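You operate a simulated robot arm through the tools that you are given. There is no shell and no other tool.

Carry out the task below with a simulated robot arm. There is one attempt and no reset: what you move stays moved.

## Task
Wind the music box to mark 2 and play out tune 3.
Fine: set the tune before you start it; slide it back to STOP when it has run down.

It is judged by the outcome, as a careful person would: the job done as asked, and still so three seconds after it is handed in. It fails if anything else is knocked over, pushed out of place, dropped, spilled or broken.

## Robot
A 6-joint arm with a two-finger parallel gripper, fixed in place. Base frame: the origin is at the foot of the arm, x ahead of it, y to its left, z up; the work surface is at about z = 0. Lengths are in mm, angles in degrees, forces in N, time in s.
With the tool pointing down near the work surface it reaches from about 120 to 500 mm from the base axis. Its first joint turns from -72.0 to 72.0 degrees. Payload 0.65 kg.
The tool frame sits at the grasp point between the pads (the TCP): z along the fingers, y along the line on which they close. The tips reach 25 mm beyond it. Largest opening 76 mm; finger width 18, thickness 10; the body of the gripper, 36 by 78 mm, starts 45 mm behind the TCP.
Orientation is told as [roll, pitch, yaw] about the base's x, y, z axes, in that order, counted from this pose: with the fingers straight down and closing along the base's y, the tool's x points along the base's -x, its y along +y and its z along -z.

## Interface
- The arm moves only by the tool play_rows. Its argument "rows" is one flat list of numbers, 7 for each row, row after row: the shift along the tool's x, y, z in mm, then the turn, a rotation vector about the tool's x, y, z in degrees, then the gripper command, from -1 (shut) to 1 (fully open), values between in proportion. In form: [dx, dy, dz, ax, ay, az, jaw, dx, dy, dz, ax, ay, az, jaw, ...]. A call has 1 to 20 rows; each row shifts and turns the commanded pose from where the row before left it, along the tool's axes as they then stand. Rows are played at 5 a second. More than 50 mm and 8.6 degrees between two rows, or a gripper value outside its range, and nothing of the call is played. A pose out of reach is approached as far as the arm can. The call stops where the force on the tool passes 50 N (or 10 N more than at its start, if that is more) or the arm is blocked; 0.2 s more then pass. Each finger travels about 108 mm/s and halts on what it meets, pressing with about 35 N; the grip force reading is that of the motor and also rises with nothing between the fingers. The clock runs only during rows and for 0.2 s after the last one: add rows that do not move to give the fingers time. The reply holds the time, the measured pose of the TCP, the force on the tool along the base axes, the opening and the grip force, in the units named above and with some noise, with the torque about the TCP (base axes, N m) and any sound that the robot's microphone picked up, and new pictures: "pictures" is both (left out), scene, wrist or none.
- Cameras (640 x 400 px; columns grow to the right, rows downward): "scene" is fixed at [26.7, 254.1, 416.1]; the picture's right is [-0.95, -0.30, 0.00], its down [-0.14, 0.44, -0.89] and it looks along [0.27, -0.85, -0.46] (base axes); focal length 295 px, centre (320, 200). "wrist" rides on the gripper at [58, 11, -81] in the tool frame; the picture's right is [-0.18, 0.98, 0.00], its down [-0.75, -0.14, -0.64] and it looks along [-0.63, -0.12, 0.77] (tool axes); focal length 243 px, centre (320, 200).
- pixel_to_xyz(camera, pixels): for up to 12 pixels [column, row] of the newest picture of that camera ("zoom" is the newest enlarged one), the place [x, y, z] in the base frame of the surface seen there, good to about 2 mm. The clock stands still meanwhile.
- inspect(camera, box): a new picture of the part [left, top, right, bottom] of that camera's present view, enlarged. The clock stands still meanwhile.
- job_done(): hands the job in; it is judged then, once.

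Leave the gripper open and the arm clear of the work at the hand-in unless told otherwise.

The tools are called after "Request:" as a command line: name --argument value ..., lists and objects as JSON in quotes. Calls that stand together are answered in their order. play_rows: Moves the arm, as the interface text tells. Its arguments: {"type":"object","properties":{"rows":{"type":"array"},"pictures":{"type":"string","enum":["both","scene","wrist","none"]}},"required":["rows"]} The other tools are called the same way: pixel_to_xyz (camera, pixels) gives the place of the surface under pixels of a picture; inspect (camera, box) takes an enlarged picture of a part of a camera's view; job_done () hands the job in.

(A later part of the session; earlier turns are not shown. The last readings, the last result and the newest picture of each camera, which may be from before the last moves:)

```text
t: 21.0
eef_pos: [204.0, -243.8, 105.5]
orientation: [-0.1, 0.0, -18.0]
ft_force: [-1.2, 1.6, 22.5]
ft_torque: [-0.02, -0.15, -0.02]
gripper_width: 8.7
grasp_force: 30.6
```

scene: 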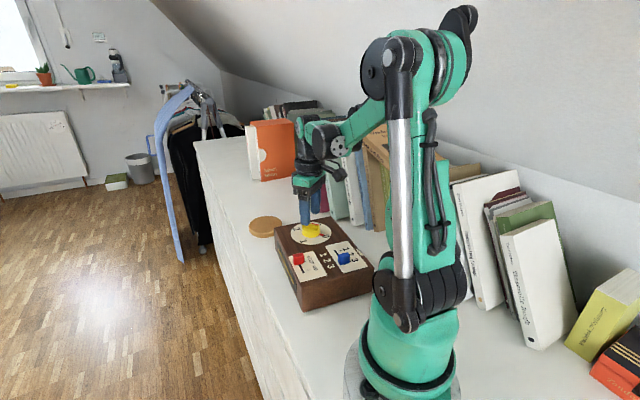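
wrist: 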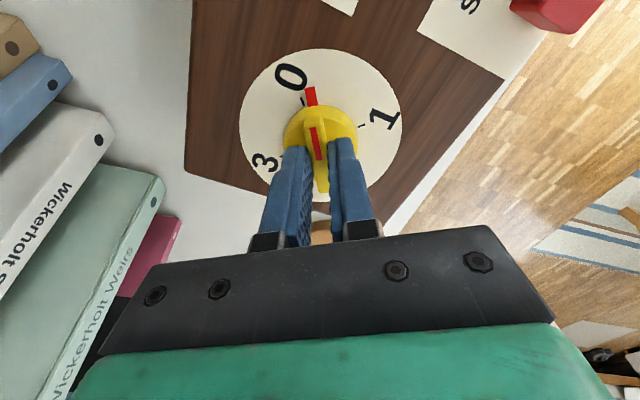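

The knob turns with the hand (red pointer leaving 0), sideways forces are tiny, only a downward press of 22 N again. I'll relieve it by 0.4 mm and turn another 24°.

Request:
play_rows --rows '[0, 0, -0.4, 0, 0, 0, -1, 0, 0, 0, 0, 0, 6, -1, 0, 0, 0, 0, 0, 6, -1, 0, 0, 0, 0, 0, 6, -1, 0, 0, 0, 0, 0, 6, -1, 0, 0, 0, 0, 0, 0, -1]' --pictures "wrist"

```text
t: 22.4
eef_pos: [203.9, -244.0, 105.2]
orientation: [-0.1, -0.2, -41.9]
ft_force: [-1.9, 2.4, 1.0]
ft_torque: [0.1, 0.07, -0.01]
gripper_width: 8.8
grasp_force: 30.1
```

wrist: 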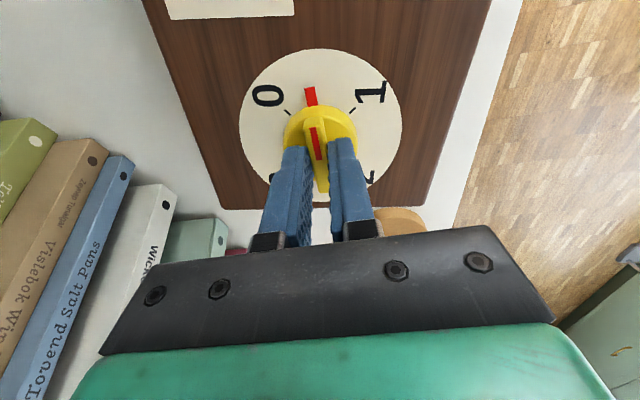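

36° turned, forces small. Continue 54° more (to mark 1) at a gentle rate.

Request:
play_rows --rows '[0, 0, 0, 0, 0, 6, -1, 0, 0, 0, 0, 0, 6, -1, 0, 0, 0, 0, 0, 6, -1, 0, 0, 0, 0, 0, 6, -1, 0, 0, 0, 0, 0, 6, -1, 0, 0, 0, 0, 0, 6, -1, 0, 0, 0, 0, 0, 6, -1, 0, 0, 0, 0, 0, 6, -1, 0, 0, 0, 0, 0, 6, -1, 0, 0, 0, 0, 0, 0, -1]' --pictures "wrist"

```text
t: 24.6
eef_pos: [203.9, -244.0, 106.4]
orientation: [0.0, -0.2, -96.0]
ft_force: [0.8, -0.4, 0.3]
ft_torque: [-0.28, -0.04, -0.02]
gripper_width: 8.8
grasp_force: 30.4
```

wrist: 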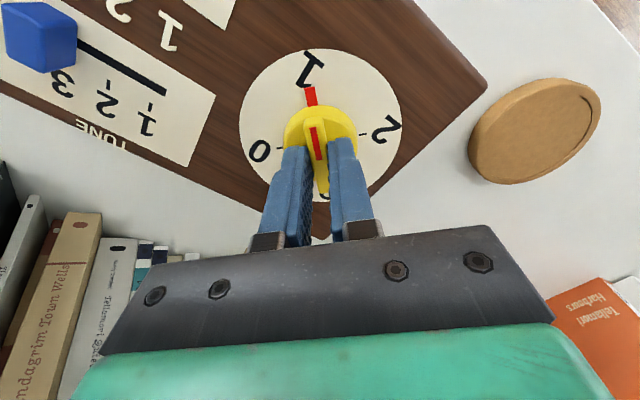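

The pointer is on mark 1, forces still small. Continue the next 60° toward 2.

Request:
play_rows --rows '[0, 0, 0, 0, 0, 6, -1, 0, 0, 0, 0, 0, 6, -1, 0, 0, 0, 0, 0, 6, -1, 0, 0, 0, 0, 0, 6, -1, 0, 0, 0, 0, 0, 6, -1, 0, 0, 0, 0, 0, 6, -1, 0, 0, 0, 0, 0, 6, -1, 0, 0, 0, 0, 0, 6, -1, 0, 0, 0, 0, 0, 6, -1, 0, 0, 0, 0, 0, 6, -1, 0, 0, 0, 0, 0, 0, -1]' --pictures "both"

```text
t: 27.0
eef_pos: [204.3, -244.4, 105.8]
orientation: [0.0, 0.1, -156.0]
ft_force: [6.1, -3.9, 0.0]
ft_torque: [-0.17, 0.1, 0.0]
gripper_width: 8.8
grasp_force: 30.2
```

scene: 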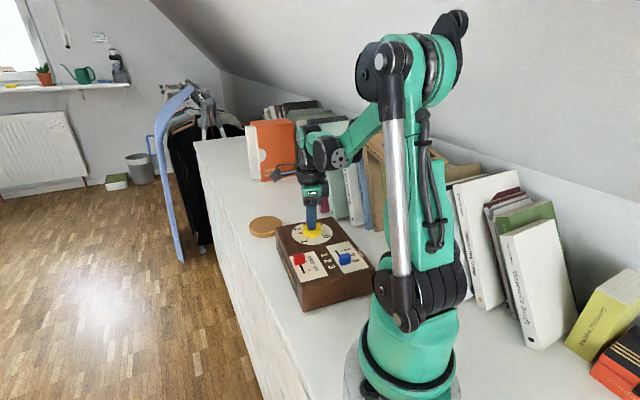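
wrist: 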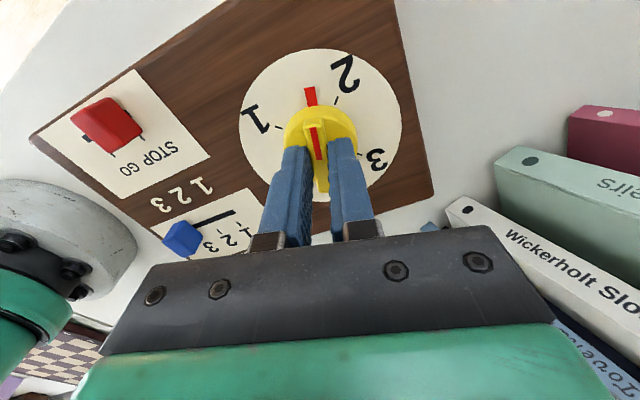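

150° turned with light forces; 30° more to mark 2.

Request:
play_rows --rows '[0, 0, 0, 0, 0, 5, -1, 0, 0, 0, 0, 0, 5, -1, 0, 0, 0, 0, 0, 5, -1, 0, 0, 0, 0, 0, 5, -1, 0, 0, 0, 0, 0, 5, -1, 0, 0, 0, 0, 0, 5, -1, 0, 0, 0, 0, 0, 0, -1]' --pictures "both"

Request:
inspect --camera "wrist" --box '[230, 35, 410, 175]'

Request:
inspect --camera "scene" --box '[270, 205, 350, 255]'

```text
t: 28.6
eef_pos: [203.3, -243.2, 106.1]
orientation: [0.0, 0.0, 174.0]
ft_force: [7.7, -2.9, -0.4]
ft_torque: [0.04, 0.42, 0.02]
gripper_width: 8.7
grasp_force: 30.5
```

scene: 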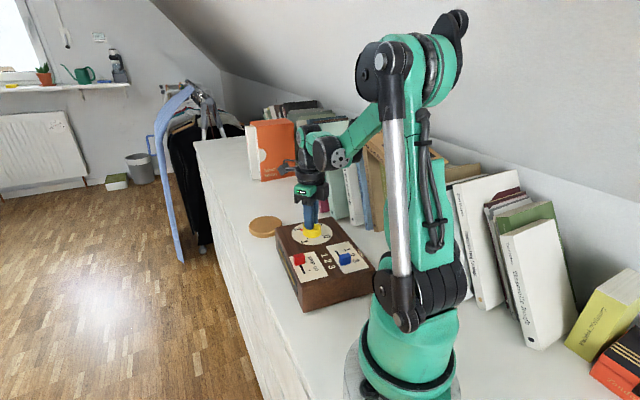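
wrist: 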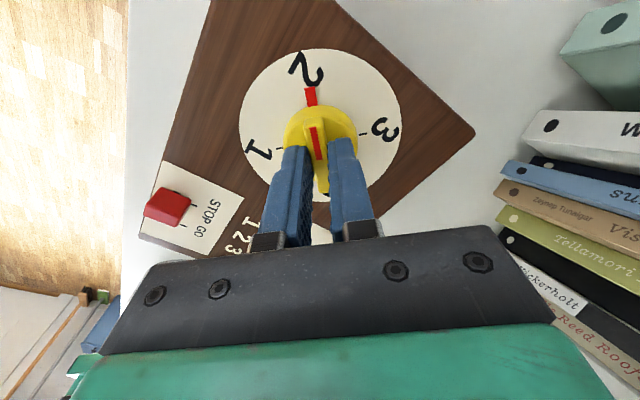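

```text
2.86 times, centred on (320, 105) of wrist
```

zoom: 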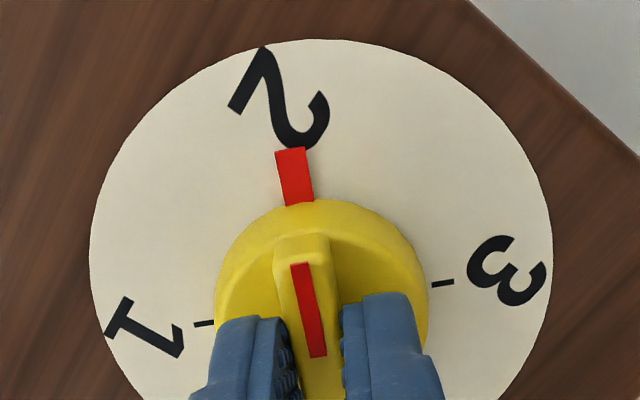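

```text
8.00 times, centred on (310, 230) of scene
```

zoom: 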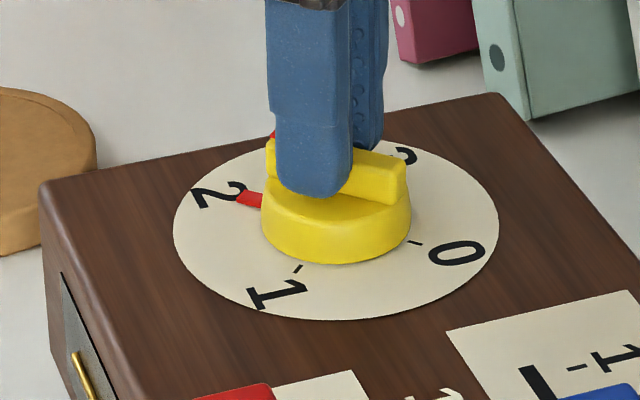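

The pointer lies exactly at mark 2 (ticks 1 and 3 symmetric at the sides). Release and lift straight up, then check that the knob holds.

Request:
play_rows --rows '[0, 0, 0, 0, 0, 0, -0.2, 0, 0, 0, 0, 0, 0, -0.1, 0, 0, -8, 0, 0, 0, 0, 0, 0, -25, 0, 0, 0, 0, 0, 0, -40, 0, 0, 0, 0, 0, 0, -30, 0, 0, 0, 0, 0, 0, 0, 0, 0, 0, 0]' --pictures "both"

Request:
inspect --camera "wrist" --box '[210, 0, 410, 150]'

Request:
inspect --camera "scene" --box '[270, 205, 350, 255]'

```text
t: 30.2
eef_pos: [205.0, -243.1, 209.6]
orientation: [0.1, 0.0, 174.0]
ft_force: [0.3, -0.5, -0.5]
ft_torque: [0.01, 0.02, -0.01]
gripper_width: 38.2
grasp_force: 0.1
```

scene: 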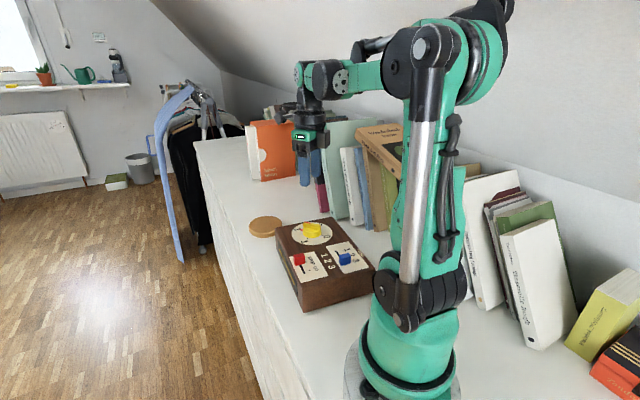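
wrist: 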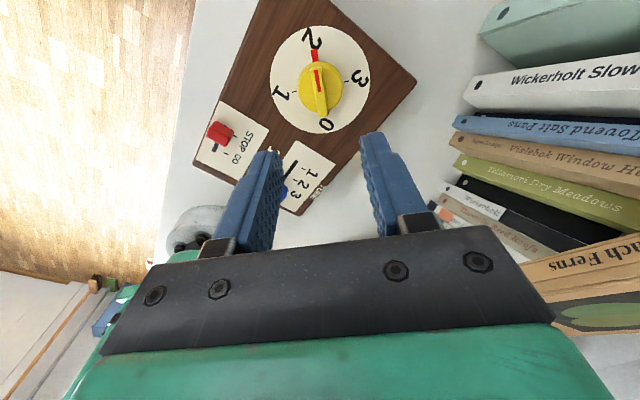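

```text
2.67 times, centred on (310, 75) of wrist
```

zoom: 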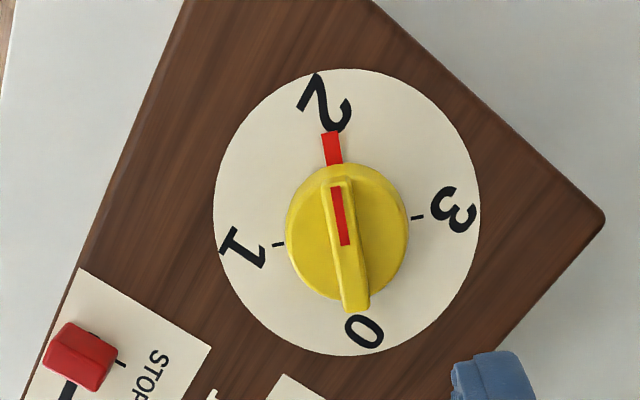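

```text
8.00 times, centred on (310, 230) of scene
```

zoom: 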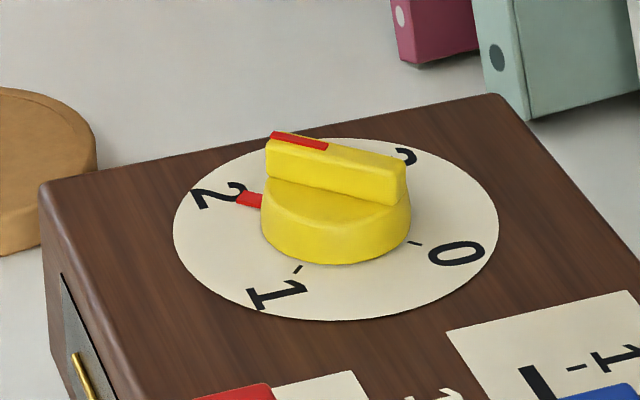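

The knob stays on 2. Now the red slider: move above it (~193.4, -142.3) at z ≈ 210 and turn back to yaw -51°.

Request:
play_rows --rows '[-7.4, -33, 0, 0, 0, 0, 0.16, -7.4, -33, 0, 0, 0, 0, 0.16, -7.3, -33, 0, 0, 0, 0, 0.16, 0, 0, 0, 0, 0, -7.5, 0.16, 0, 0, 0, 0, 0, -7.5, 0.16, 0, 0, 0, 0, 0, -7.5, 0.16, 0, 0, 0, 0, 0, -7.5, 0.16, 0, 0, 0, 0, 0, -7.5, 0.16, 0, 0, 0, 0, 0, -7.5, 0.16, 0, 0, 0, 0, 0, -7.5, 0.16, 0, 0, 0, 0, 0, -7.5, 0.16, 0, 0, 0, 0, 0, -7.5, 0.16]' --pictures "none"

Request:
play_rows --rows '[0, 0, 0, 0, 0, -7.5, 0.16, 0, 0, 0, 0, 0, -7.5, 0.16, 0, 0, 0, 0, 0, -7.5, 0.16, 0, 0, 0, 0, 0, -7.5, 0.16, 0, 0, 0, 0, 0, -7.5, 0.16, 0, 0, 0, 0, 0, -7.5, 0.16, 0, 0, 0, 0, 0, -7.5, 0.16, 0, 0, 0, 0, 0, -7.5, 0.16, 0, 0, 0, 0, 0, -7.5, 0.16, 0, 0, 0, 0, 0, 0, 0.16]' --pictures "both"

Request:
play_rows --rows '[0, 0, 0, 0, 0, 0, 0.16]' --pictures "none"

Request:
play_rows --rows '[0, 0, 0, 0, 0, 0, 0.16]' --pictures "none"

Request:
inspect --camera "wrist" --box '[230, 20, 430, 150]'

```text
t: 32.8
eef_pos: [192.7, -143.0, 208.6]
orientation: [0.1, -0.1, -118.3]
ft_force: [0.3, -0.8, -0.2]
ft_torque: [-0.01, -0.01, 0.03]
gripper_width: 44.1
grasp_force: 0.1
```

```text
t: 35.0
eef_pos: [191.9, -141.3, 208.0]
orientation: [-0.1, -0.2, -50.9]
ft_force: [0.4, 0.6, -0.5]
ft_torque: [-0.03, -0.02, 0.0]
gripper_width: 44.5
grasp_force: 0.1
```

scene: 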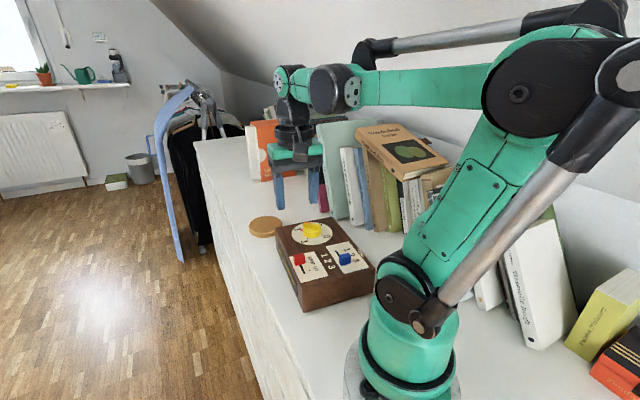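
wrist: 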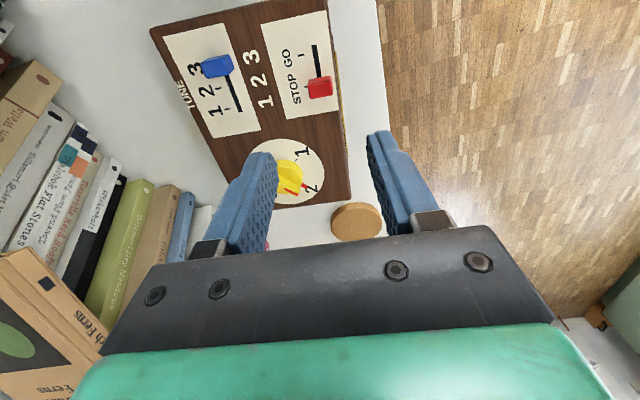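

```text
t: 35.4
eef_pos: [191.8, -142.1, 208.2]
orientation: [-0.1, -0.2, -50.9]
ft_force: [-0.1, -0.1, -0.4]
ft_torque: [0.0, -0.03, -0.01]
gripper_width: 44.1
grasp_force: 0.0
```

```text
t: 35.8
eef_pos: [193.8, -141.6, 209.3]
orientation: [-0.2, -0.1, -51.1]
ft_force: [-0.3, 0.2, 0.0]
ft_torque: [-0.02, 0.04, -0.02]
gripper_width: 44.0
grasp_force: 0.1
```

```text
3.08 times, centred on (330, 85) of wrist
```

zoom: 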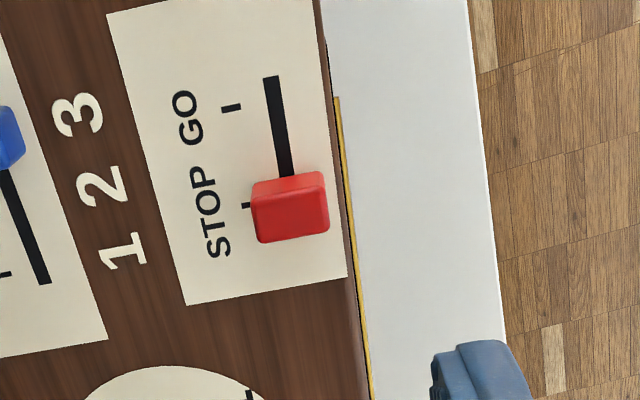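

Mean pose (192.5, -141.9, 208.5). Adjust by (-0.9, +0.5) in tool xy and descend to z ≈ 97 around the red block.

Request:
play_rows --rows '[-0.9, 0.5, 25, 0, 0, 0, 0.16, 0, 0, 25, 0, 0, 0, 0.16, 0, 0, 25, 0, 0, 0, 0.16, 0, 0, 20, 0, 0, 0, 0.16, 0, 0, 11, 0, 0, 0, 0.16, 0, 0, 5.5, 0, 0, 0, 0.16, 0, 0, 0, 0, 0, 0, 0.16]' --pictures "both"

Request:
inspect --camera "scene" --box '[270, 220, 350, 280]'

```text
t: 37.4
eef_pos: [193.4, -142.7, 97.0]
orientation: [0.0, 0.0, -51.0]
ft_force: [0.6, 0.6, 0.0]
ft_torque: [0.02, 0.02, 0.0]
gripper_width: 44.1
grasp_force: 0.1
```

scene: 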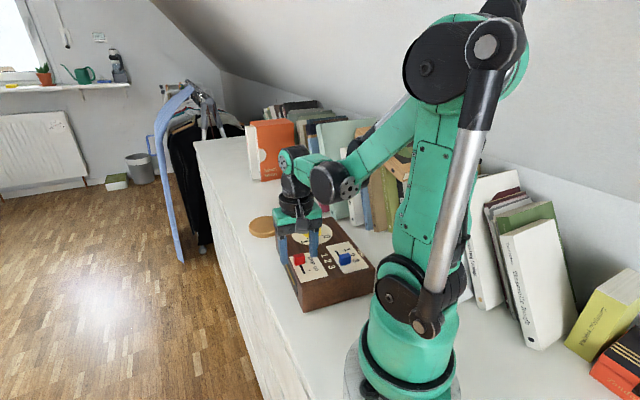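
wrist: 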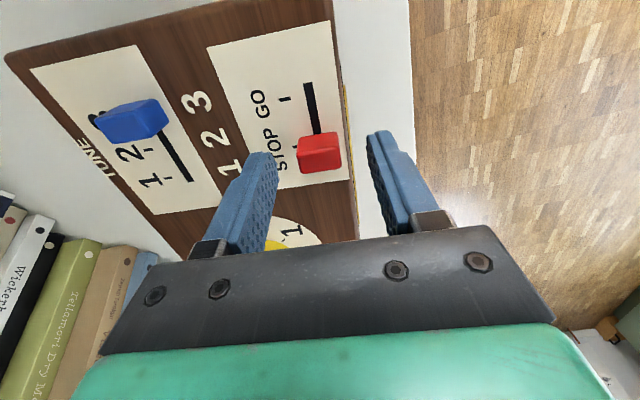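

```text
6.67 times, centred on (310, 250) of scene
```

zoom: 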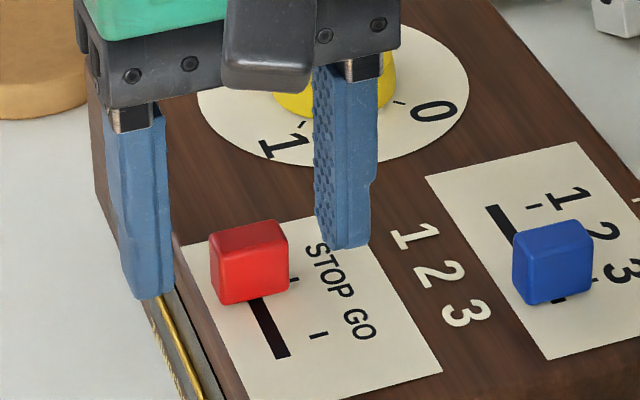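

The fingers straddle the red block evenly. Close on it.

Request:
play_rows --rows '[0, 0, 0, 0, 0, 0, -1, 0, 0, 0, 0, 0, 0, -1, 0, 0, 0, 0, 0, 0, -1]' --pictures "wrist"

Request:
inspect --camera "scene" --box '[288, 250, 320, 270]'

```text
t: 38.2
eef_pos: [192.5, -143.0, 97.0]
orientation: [-0.2, -0.2, -50.9]
ft_force: [0.1, -0.7, -0.3]
ft_torque: [-0.03, -0.11, -0.09]
gripper_width: 19.5
grasp_force: 34.9
```

wrist: 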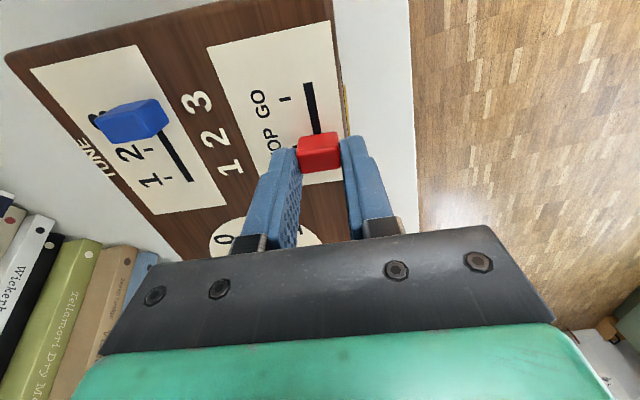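

```text
16.00 times, centred on (304, 260) of scene
```

zoom: 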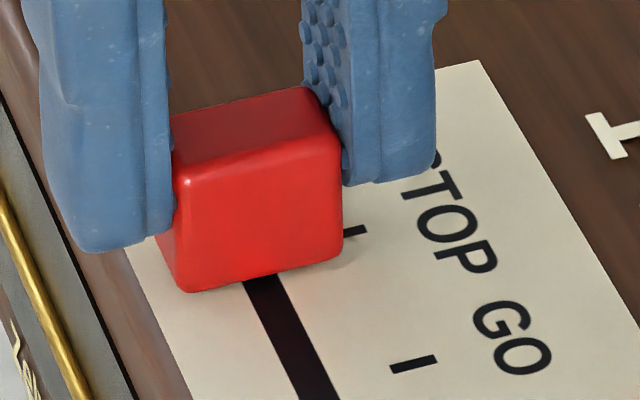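

Gripped. Before sliding, I want to check whether the box has crept: compare the same scene crop as at the start.

Request:
inspect --camera "scene" --box '[280, 210, 376, 270]'

Request:
inspect --camera "scene" --box '[270, 235, 366, 295]'

```text
6.67 times, centred on (328, 240) of scene
```

zoom: 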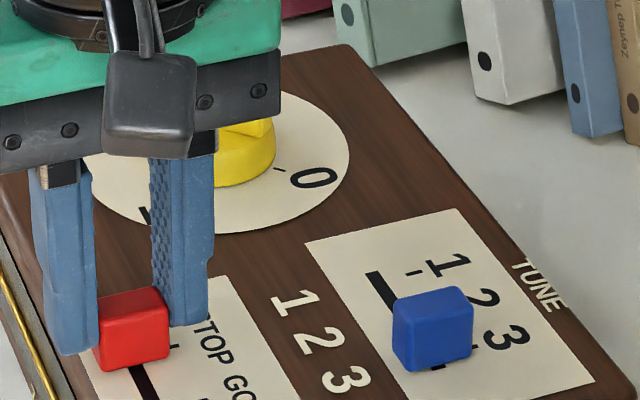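

```text
6.67 times, centred on (318, 265) of scene
```

zoom: 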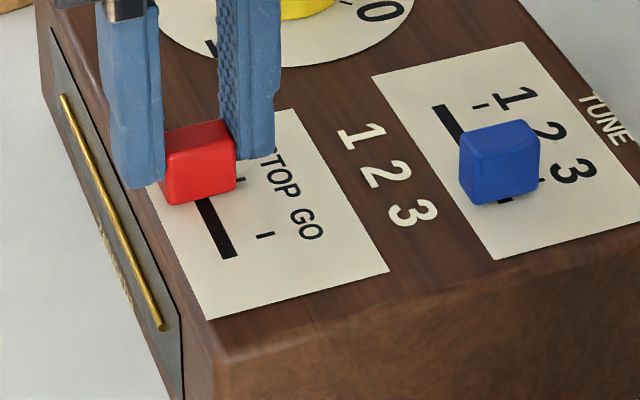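

The box has crept about 4–5 mm along the slot direction (drag from the sliding), which is small, but I want to limit more. I'll press very lightly down (0.2 mm) to anchor the box and slide the red block slowly 22 mm toward GO, then look.

Request:
play_rows --rows '[0, 0, 0.2, 0, 0, 0, -1, 2, 0, 0, 0, 0, 0, -1, 2, 0, 0, 0, 0, 0, -1, 2, 0, 0, 0, 0, 0, -1, 2, 0, 0, 0, 0, 0, -1, 2, 0, 0, 0, 0, 0, -1]' --pictures "none"

Request:
inspect --camera "scene" --box '[270, 235, 366, 295]'

```text
t: 39.6
eef_pos: [187.2, -135.8, 97.2]
orientation: [0.0, -0.2, -50.9]
ft_force: [-1.5, -1.3, 4.8]
ft_torque: [-0.31, -0.26, -0.08]
gripper_width: 19.6
grasp_force: 34.8
```

```text
6.67 times, centred on (318, 265) of scene
```

zoom: 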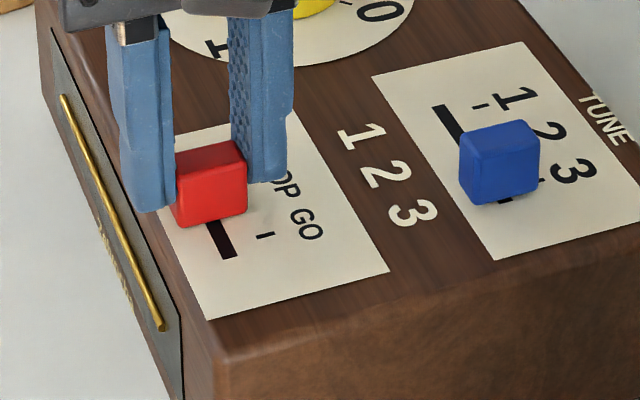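

No creep this time (white "3" still at (412,212), GO tick at (266,235)). Slide another 10 mm.

Request:
play_rows --rows '[2, 0, 0, 0, 0, 0, -1, 2, 0, 0, 0, 0, 0, -1, 2, 0, 0, 0, 0, 0, -1, 2, 0, 0, 0, 0, 0, -1, 2, 0, 0, 0, 0, 0, -1]' --pictures "none"

Request:
inspect --camera "scene" --box '[270, 235, 366, 295]'

Request:
inspect --camera "wrist" --box '[270, 100, 370, 180]'

```text
t: 40.8
eef_pos: [181.0, -127.7, 96.1]
orientation: [-0.1, -0.2, -51.1]
ft_force: [-3.0, -2.3, 0.4]
ft_torque: [-0.14, -0.06, -0.06]
gripper_width: 19.3
grasp_force: 34.9
```

```text
6.67 times, centred on (318, 265) of scene
```

zoom: 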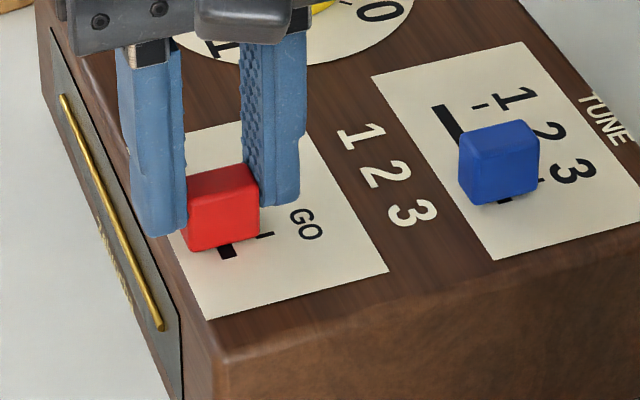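

```text
5.00 times, centred on (320, 140) of wrist
```

zoom: 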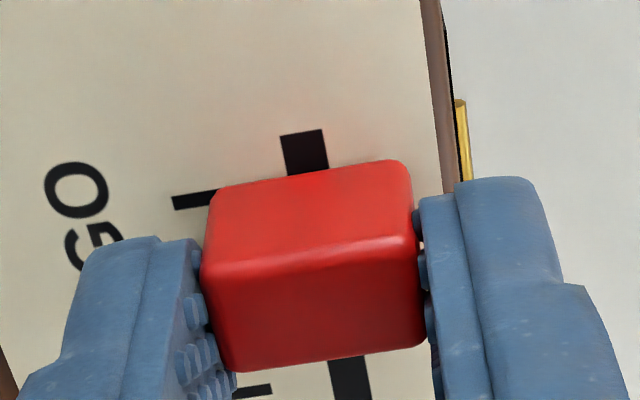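

The front foot is just at the GO tick; about 4 mm left. Slide 3.5 mm more.

Request:
play_rows --rows '[2, 0, 0, 0, 0, 0, -1, 1.5, 0, 0, 0, 0, 0, -1]' --pictures "none"

Request:
inspect --camera "scene" --box '[288, 255, 320, 275]'

Request:
inspect --camera "wrist" --box '[270, 100, 370, 180]'

```text
t: 41.4
eef_pos: [179.6, -125.3, 97.3]
orientation: [0.0, -0.1, -51.0]
ft_force: [-0.1, 0.7, -0.3]
ft_torque: [-0.03, -0.06, -0.04]
gripper_width: 19.5
grasp_force: 35.1
```

```text
16.00 times, centred on (304, 265) of scene
```

zoom: 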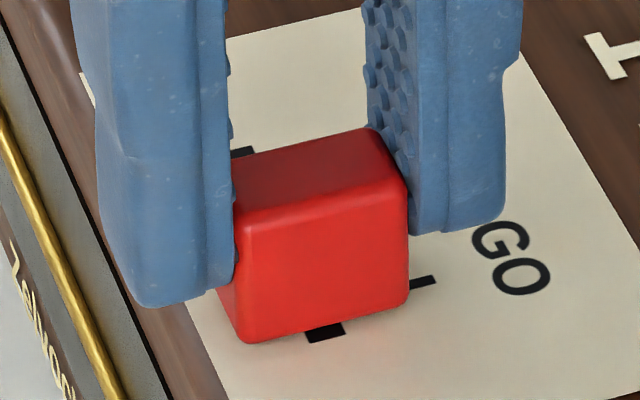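

```text
5.00 times, centred on (320, 140) of wrist
```

zoom: 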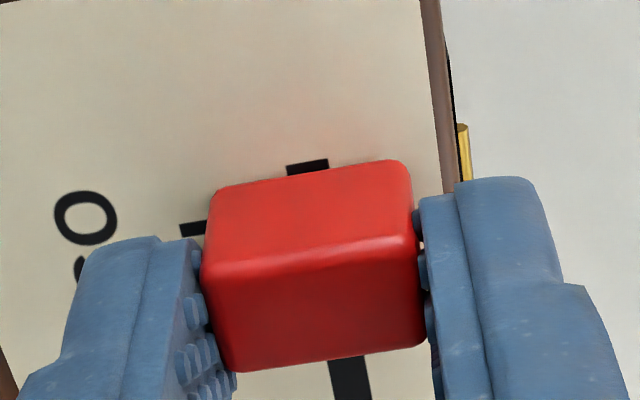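

Nearly there (about 0.5–0.8 mm left by the reference). Add 0.7 mm and listen.

Request:
play_rows --rows '[0.7, 0, 0, 0, 0, 0, -1, 0, 0, 0, 0, 0, 0, -1, 0, 0, 0, 0, 0, 0, -1]' --pictures "scene"

Request:
inspect --camera "scene" --box '[288, 255, 320, 275]'

Request:
inspect --camera "scene" --box '[270, 205, 350, 255]'

```text
t: 42.2
eef_pos: [177.6, -125.1, 96.9]
orientation: [-0.1, -0.1, -50.9]
ft_force: [1.9, 2.2, 0.3]
ft_torque: [0.06, -0.01, 0.0]
gripper_width: 19.5
grasp_force: 35.3
```

scene: 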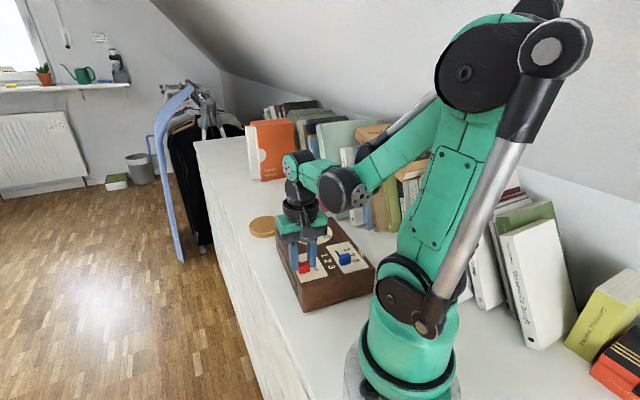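

```text
16.00 times, centred on (304, 265) of scene
```

zoom: 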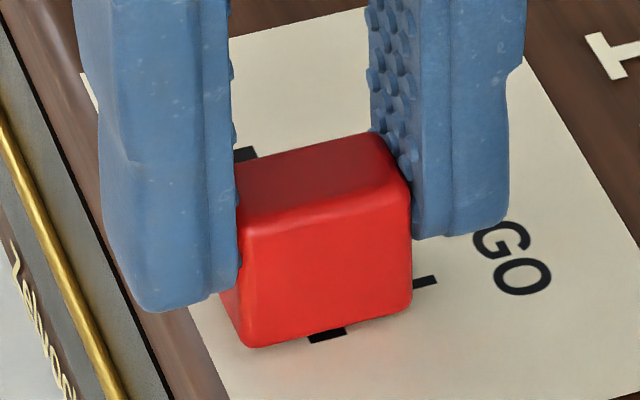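

```text
8.00 times, centred on (310, 230) of scene
```

zoom: 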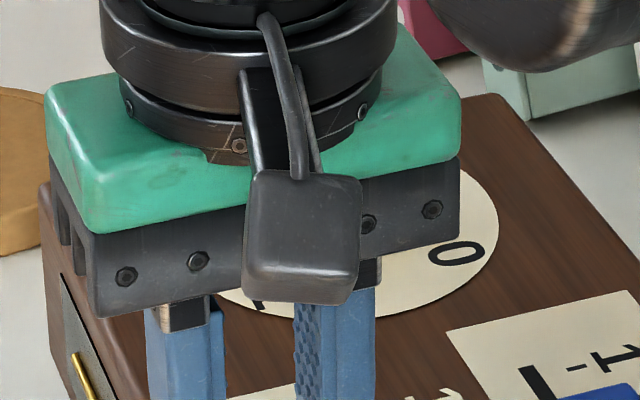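

No sound yet. I'll let go of the block and wait a little, listening and watching.

Request:
play_rows --rows '[0, 0, 0, 0, 0, 0, 0.16, 0, 0, 0, 0, 0, 0, 0.16, 0, 0, 0, 0, 0, 0, 0.16, 0, 0, 0, 0, 0, 0, 0.16]' --pictures "both"

Request:
inspect --camera "wrist" --box '[220, 80, 420, 260]'

```text
t: 43.2
eef_pos: [177.8, -124.4, 97.2]
orientation: [-0.1, 0.0, -51.0]
ft_force: [0.6, 0.4, 0.3]
ft_torque: [-0.02, 0.01, -0.02]
gripper_width: 43.9
grasp_force: 0.1
```

scene: 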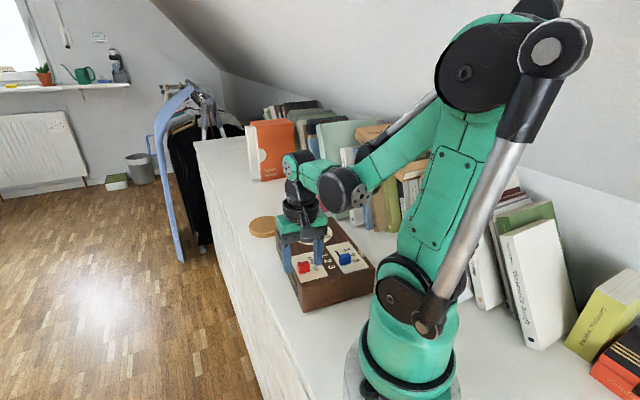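
wrist: 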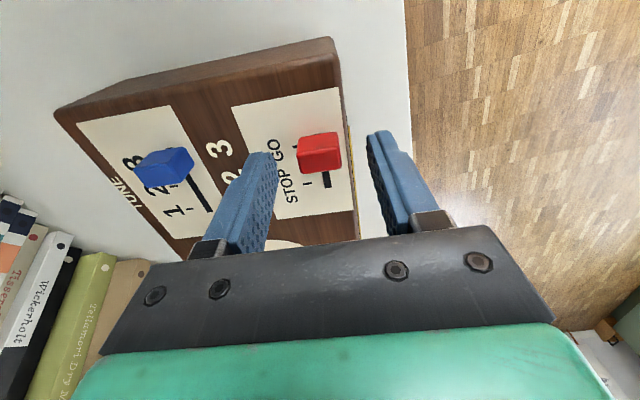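

```text
2.22 times, centred on (320, 170) of wrist
```

zoom: 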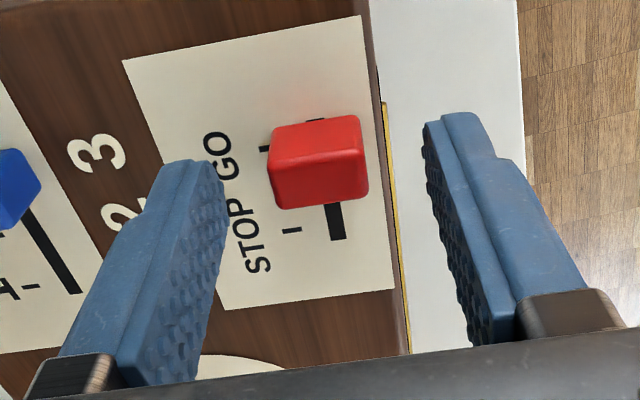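

No sound reported so far. I'll lift straight up to see the knob and the slider clearly.

Request:
play_rows --rows '[0, 0, -10, 0, 0, 0, 0.16, 0, 0, -30, 0, 0, 0, 0.16, 0, 0, -40, 0, 0, 0, 0.16, 0, 0, -40, 0, 0, 0, 0.16]' --pictures "both"

Request:
inspect --camera "scene" --box '[270, 205, 350, 255]'

Request:
inspect --camera "scene" --box '[288, 255, 320, 275]'

```text
t: 44.2
eef_pos: [178.5, -124.4, 219.0]
orientation: [-0.1, 0.0, -51.0]
ft_force: [-0.4, 0.1, 1.0]
ft_torque: [0.01, 0.01, 0.03]
gripper_width: 44.0
grasp_force: 0.1
```

scene: 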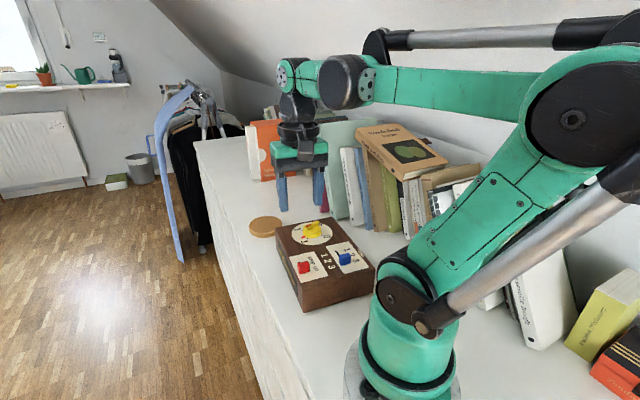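
wrist: 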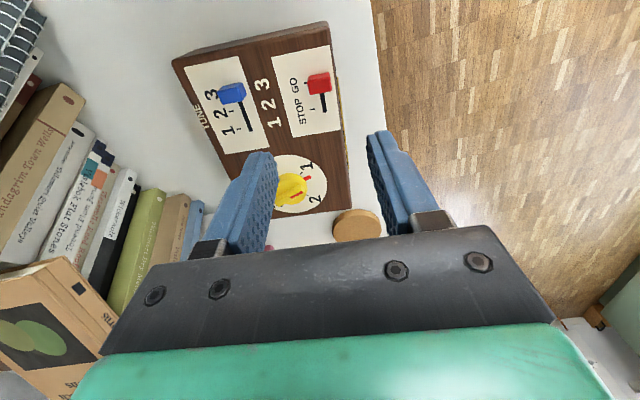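

```text
8.00 times, centred on (310, 230) of scene
```

zoom: 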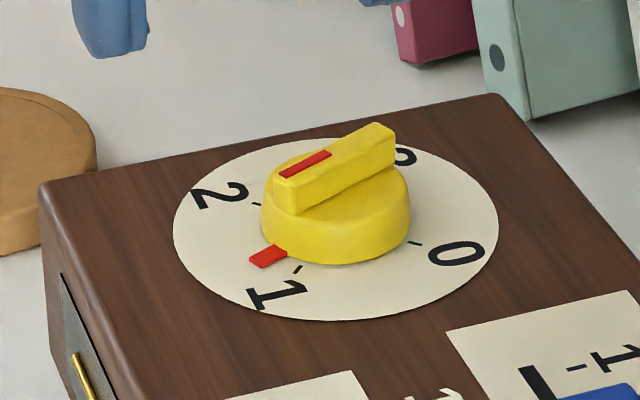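

```text
16.00 times, centred on (304, 265) of scene
```

zoom: 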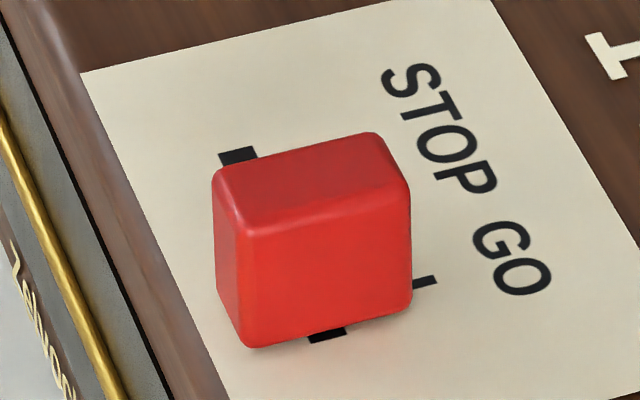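

It is running: the pointer has unwound from 2 to near 1. I wait above, without touching, and watch it run down.

Request:
play_rows --rows '[0, 0, 0, 0, 0, 0, 0.16, 0, 0, 0, 0, 0, 0, 0.16, 0, 0, 0, 0, 0, 0, 0.16, 0, 0, 0, 0, 0, 0, 0.16, 0, 0, 0, 0, 0, 0, 0.16, 0, 0, 0, 0, 0, 0, 0.16, 0, 0, 0, 0, 0, 0, 0.16, 0, 0, 0, 0, 0, 0, 0.16, 0, 0, 0, 0, 0, 0, 0.16, 0, 0, 0, 0, 0, 0, 0.16]' --pictures "scene"

Request:
inspect --camera "scene" --box '[270, 205, 350, 255]'

```text
t: 46.4
eef_pos: [177.5, -123.7, 217.9]
orientation: [-0.1, -0.1, -51.0]
ft_force: [-0.5, -0.5, 0.3]
ft_torque: [-0.01, -0.01, 0.0]
gripper_width: 44.3
grasp_force: 0.1
```

scene: 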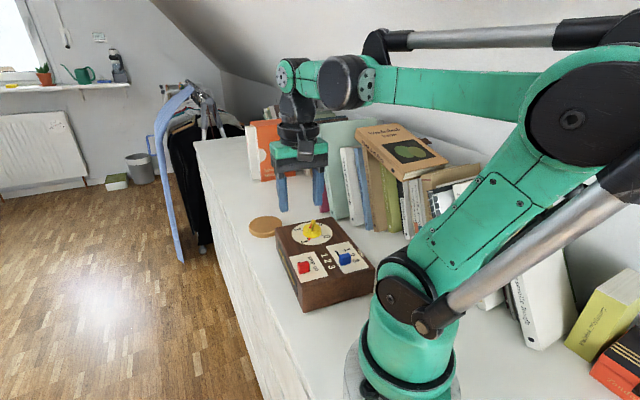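

```text
8.00 times, centred on (310, 230) of scene
```

zoom: 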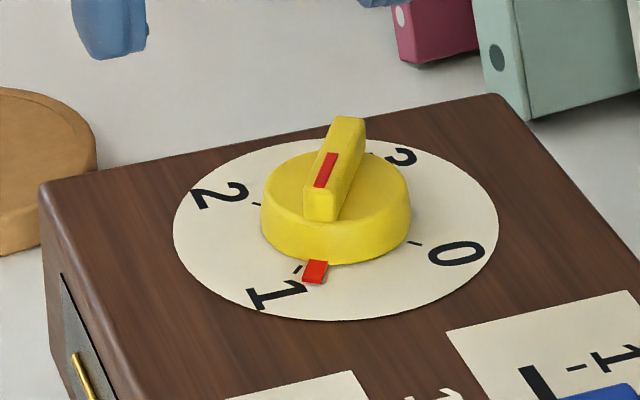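

The pointer has passed 1 and goes on. Wait on, about 4 s.

Request:
play_rows --rows '[0, 0, 0, 0, 0, 0, 0.16, 0, 0, 0, 0, 0, 0, 0.16, 0, 0, 0, 0, 0, 0, 0.16, 0, 0, 0, 0, 0, 0, 0.16, 0, 0, 0, 0, 0, 0, 0.16, 0, 0, 0, 0, 0, 0, 0.16, 0, 0, 0, 0, 0, 0, 0.16, 0, 0, 0, 0, 0, 0, 0.16, 0, 0, 0, 0, 0, 0, 0.16, 0, 0, 0, 0, 0, 0, 0.16, 0, 0, 0, 0, 0, 0, 0.16, 0, 0, 0, 0, 0, 0, 0.16, 0, 0, 0, 0, 0, 0, 0.16, 0, 0, 0, 0, 0, 0, 0.16, 0, 0, 0, 0, 0, 0, 0.16, 0, 0, 0, 0, 0, 0, 0.16, 0, 0, 0, 0, 0, 0, 0.16, 0, 0, 0, 0, 0, 0, 0.16, 0, 0, 0, 0, 0, 0, 0.16, 0, 0, 0, 0, 0, 0, 0.16]' --pictures "none"

Request:
inspect --camera "scene" --box '[270, 205, 350, 255]'

```text
t: 50.6
eef_pos: [178.6, -124.0, 216.9]
orientation: [-0.1, -0.1, -51.0]
ft_force: [0.0, -0.3, 0.3]
ft_torque: [0.01, 0.01, 0.03]
gripper_width: 44.3
grasp_force: 0.0
```

```text
8.00 times, centred on (310, 230) of scene
```

zoom: 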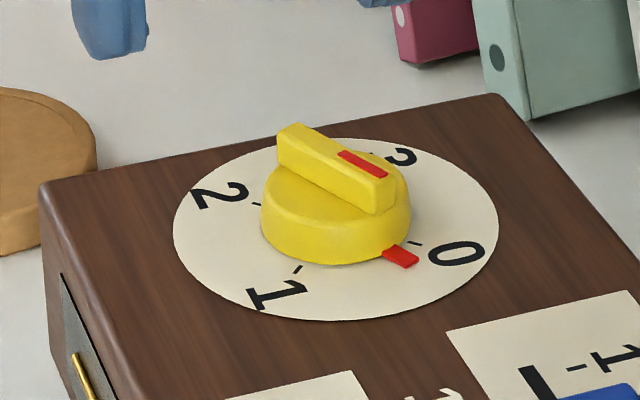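

The pointer is close to 0 now. Wait about 3 s more until it stops.

Request:
play_rows --rows '[0, 0, 0, 0, 0, 0, 0.16, 0, 0, 0, 0, 0, 0, 0.16, 0, 0, 0, 0, 0, 0, 0.16, 0, 0, 0, 0, 0, 0, 0.16, 0, 0, 0, 0, 0, 0, 0.16, 0, 0, 0, 0, 0, 0, 0.16, 0, 0, 0, 0, 0, 0, 0.16, 0, 0, 0, 0, 0, 0, 0.16, 0, 0, 0, 0, 0, 0, 0.16, 0, 0, 0, 0, 0, 0, 0.16, 0, 0, 0, 0, 0, 0, 0.16, 0, 0, 0, 0, 0, 0, 0.16, 0, 0, 0, 0, 0, 0, 0.16, 0, 0, 0, 0, 0, 0, 0.16, 0, 0, 0, 0, 0, 0, 0.16]' --pictures "none"

Request:
inspect --camera "scene" --box '[270, 205, 350, 255]'

```text
t: 53.8
eef_pos: [178.6, -124.0, 217.5]
orientation: [-0.1, -0.2, -50.9]
ft_force: [0.2, -0.4, -0.5]
ft_torque: [0.0, -0.04, 0.0]
gripper_width: 44.3
grasp_force: 0.1
```

```text
8.00 times, centred on (310, 230) of scene
```

zoom: 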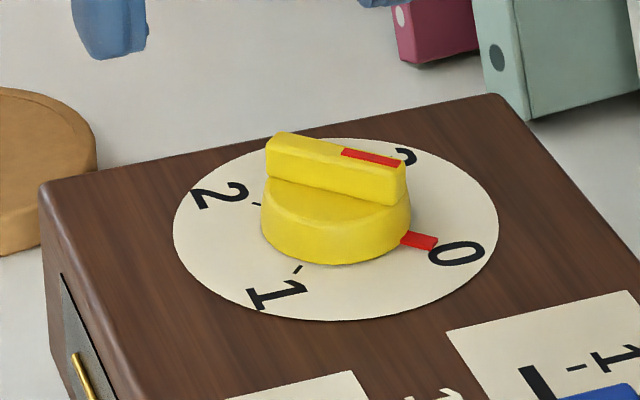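

The pointer is back at 0. One more second to be sure that it has stopped.

Request:
play_rows --rows '[0, 0, 0, 0, 0, 0, 0.16, 0, 0, 0, 0, 0, 0, 0.16, 0, 0, 0, 0, 0, 0, 0.16, 0, 0, 0, 0, 0, 0, 0.16, 0, 0, 0, 0, 0, 0, 0.16, 0, 0, 0, 0, 0, 0, 0.16]' --pictures "wrist"

Request:
inspect --camera "scene" --box '[270, 205, 350, 255]'

Request:
inspect --camera "wrist" --box '[230, 20, 430, 150]'

```text
t: 55.2
eef_pos: [177.8, -124.3, 217.0]
orientation: [0.0, -0.1, -51.0]
ft_force: [-0.4, -0.4, -0.7]
ft_torque: [0.0, -0.01, -0.01]
gripper_width: 44.3
grasp_force: 0.2
```

wrist: 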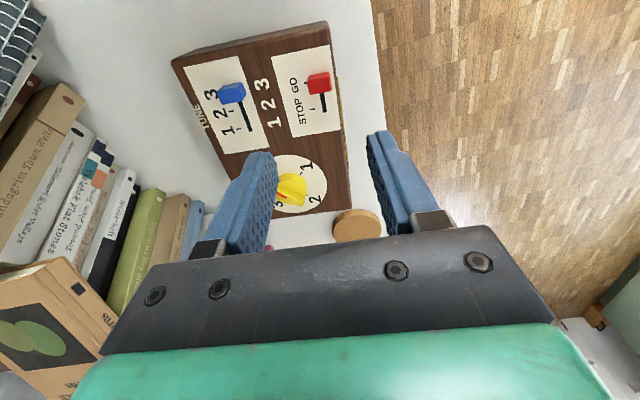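

```text
8.00 times, centred on (310, 230) of scene
```

zoom: 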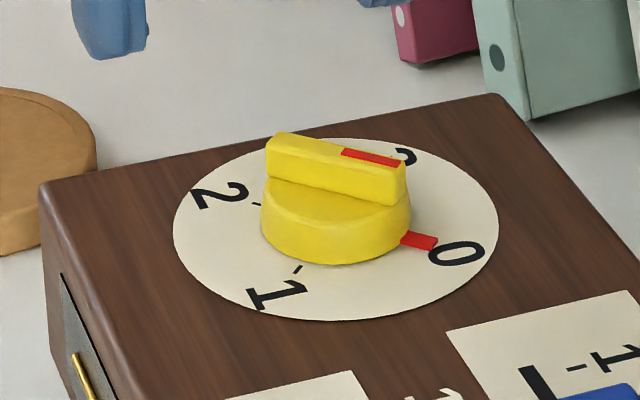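

```text
3.08 times, centred on (330, 85) of wrist
```

zoom: 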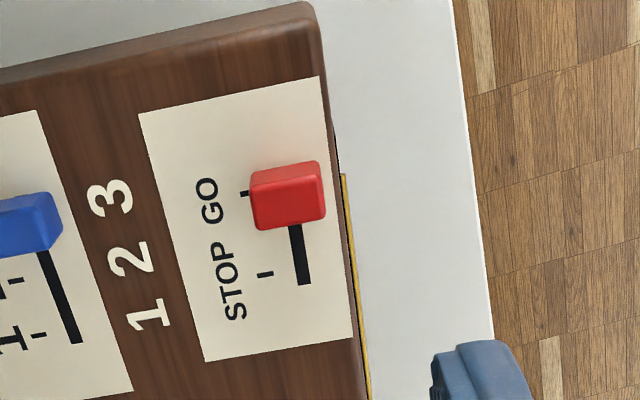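

It has run down (pointer at 0, unchanged). Now go down the same 120 mm around the red block, close and slide back 24 mm toward STOP.

Request:
play_rows --rows '[0, 0, 30, 0, 0, 0, 0.16, 0, 0, 30, 0, 0, 0, 0.16, 0, 0, 30, 0, 0, 0, 0.16, 0, 0, 18, 0, 0, 0, 0.16, 0, 0, 8, 0, 0, 0, 0.16, 0, 0, 3.8, 0, 0, 0, 0.16, 0, 0, 0, 0, 0, 0, 0.16, 0, 0, 0, 0, 0, 0, -1, 0, 0, 0, 0, 0, 0, -1, 0, 0, 0, 0, 0, 0, -1]' --pictures "wrist"

Request:
inspect --camera "scene" --box '[270, 235, 366, 295]'

```text
t: 57.4
eef_pos: [179.0, -123.9, 97.0]
orientation: [0.0, -0.1, -51.0]
ft_force: [-0.9, -2.0, -0.1]
ft_torque: [0.13, 0.07, -0.2]
gripper_width: 19.7
grasp_force: 35.0
```

wrist: 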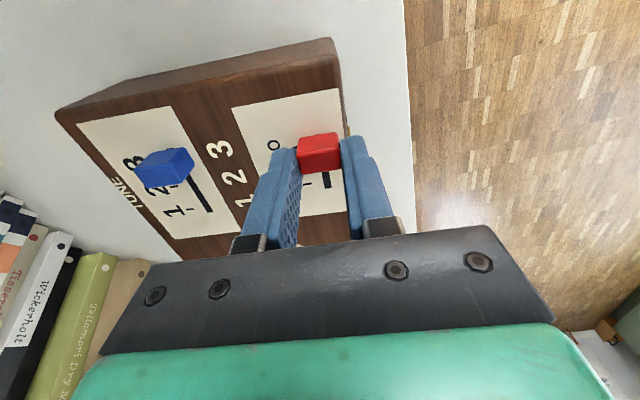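

```text
6.67 times, centred on (318, 265) of scene
```

zoom: 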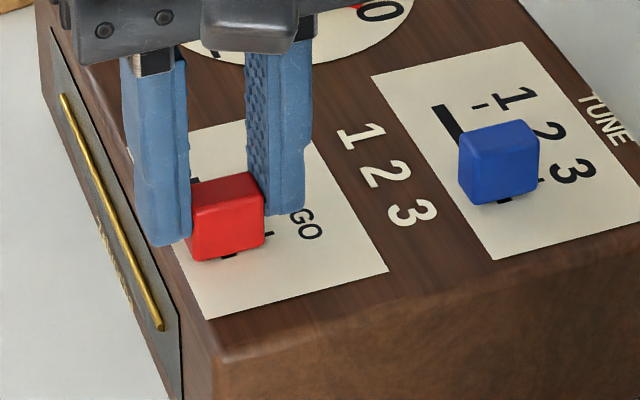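

Gripped at 19.7 mm, box unmoved. Slide back 20 mm slowly first.

Request:
play_rows --rows '[-2, 0, 0, 0, 0, 0, -1, -2, 0, 0, 0, 0, 0, -1, -2, 0, 0, 0, 0, 0, -1, -2, 0, 0, 0, 0, 0, -1, -2, 0, 0, 0, 0, 0, -1, -2, 0, 0, 0, 0, 0, -1, -2, 0, 0, 0, 0, 0, -1, -2, 0, 0, 0, 0, 0, -1, -2, 0, 0, 0, 0, 0, -1, -2, 0, 0, 0, 0, 0, -1]' --pictures "wrist"

Request:
inspect --camera "scene" --box '[270, 235, 366, 295]'

Request:
inspect --camera "scene" --box '[288, 250, 320, 270]'

```text
t: 59.6
eef_pos: [191.0, -139.6, 96.4]
orientation: [-0.1, -0.2, -50.9]
ft_force: [-1.2, -1.4, -1.3]
ft_torque: [-0.03, 0.07, -0.17]
gripper_width: 19.5
grasp_force: 35.2
```

wrist: 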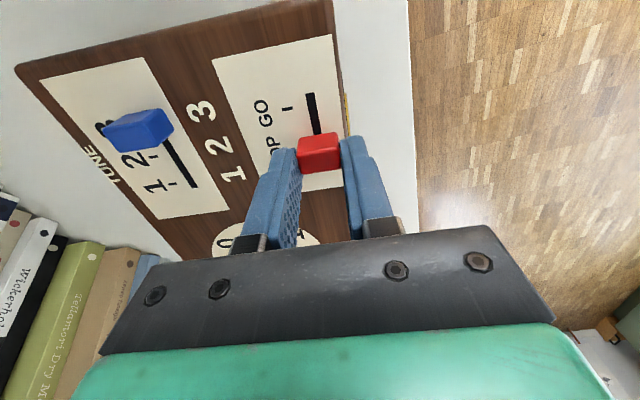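

```text
6.67 times, centred on (318, 265) of scene
```

zoom: 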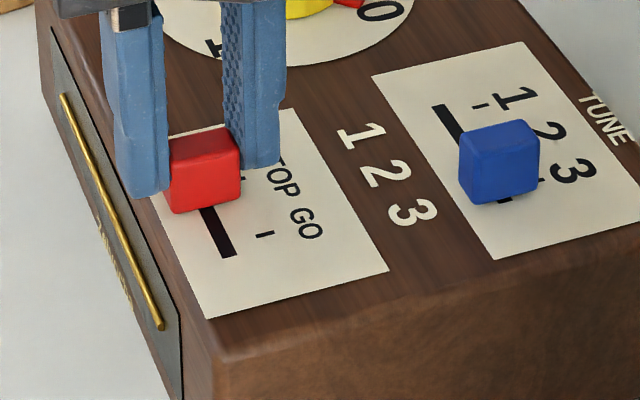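

```text
16.00 times, centred on (304, 260) of scene
```

zoom: 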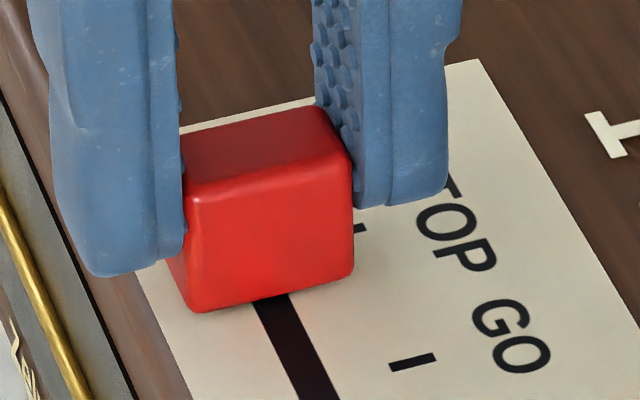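

The block is at about 4.2 mm short of STOP (corner at (353,277) versus (341,255) at the original STOP place). Slide back 4.2 mm more.

Request:
play_rows --rows '[-2, 0, 0, 0, 0, 0, -1, -1.2, 0, 0, 0, 0, 0, -1, -1, 0, 0, 0, 0, 0, -1, 0, 0, 0, 0, 0, 0, -1]' --pictures "none"

Request:
inspect --camera "scene" --box '[288, 250, 320, 270]'

```text
t: 60.6
eef_pos: [193.5, -142.2, 97.2]
orientation: [-0.1, -0.1, -51.1]
ft_force: [-1.0, -1.7, -0.2]
ft_torque: [-0.05, -0.02, -0.26]
gripper_width: 19.7
grasp_force: 34.7
```

```text
16.00 times, centred on (304, 260) of scene
```

zoom: 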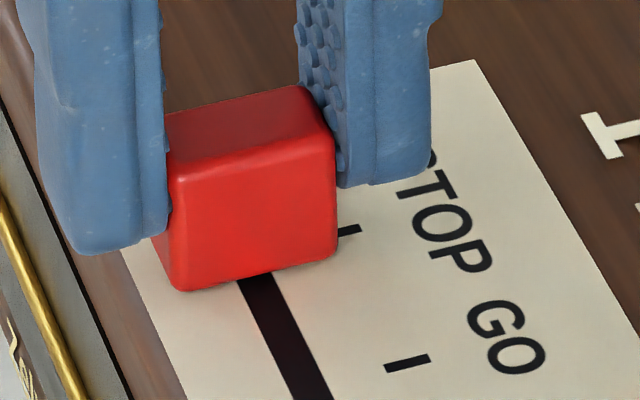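

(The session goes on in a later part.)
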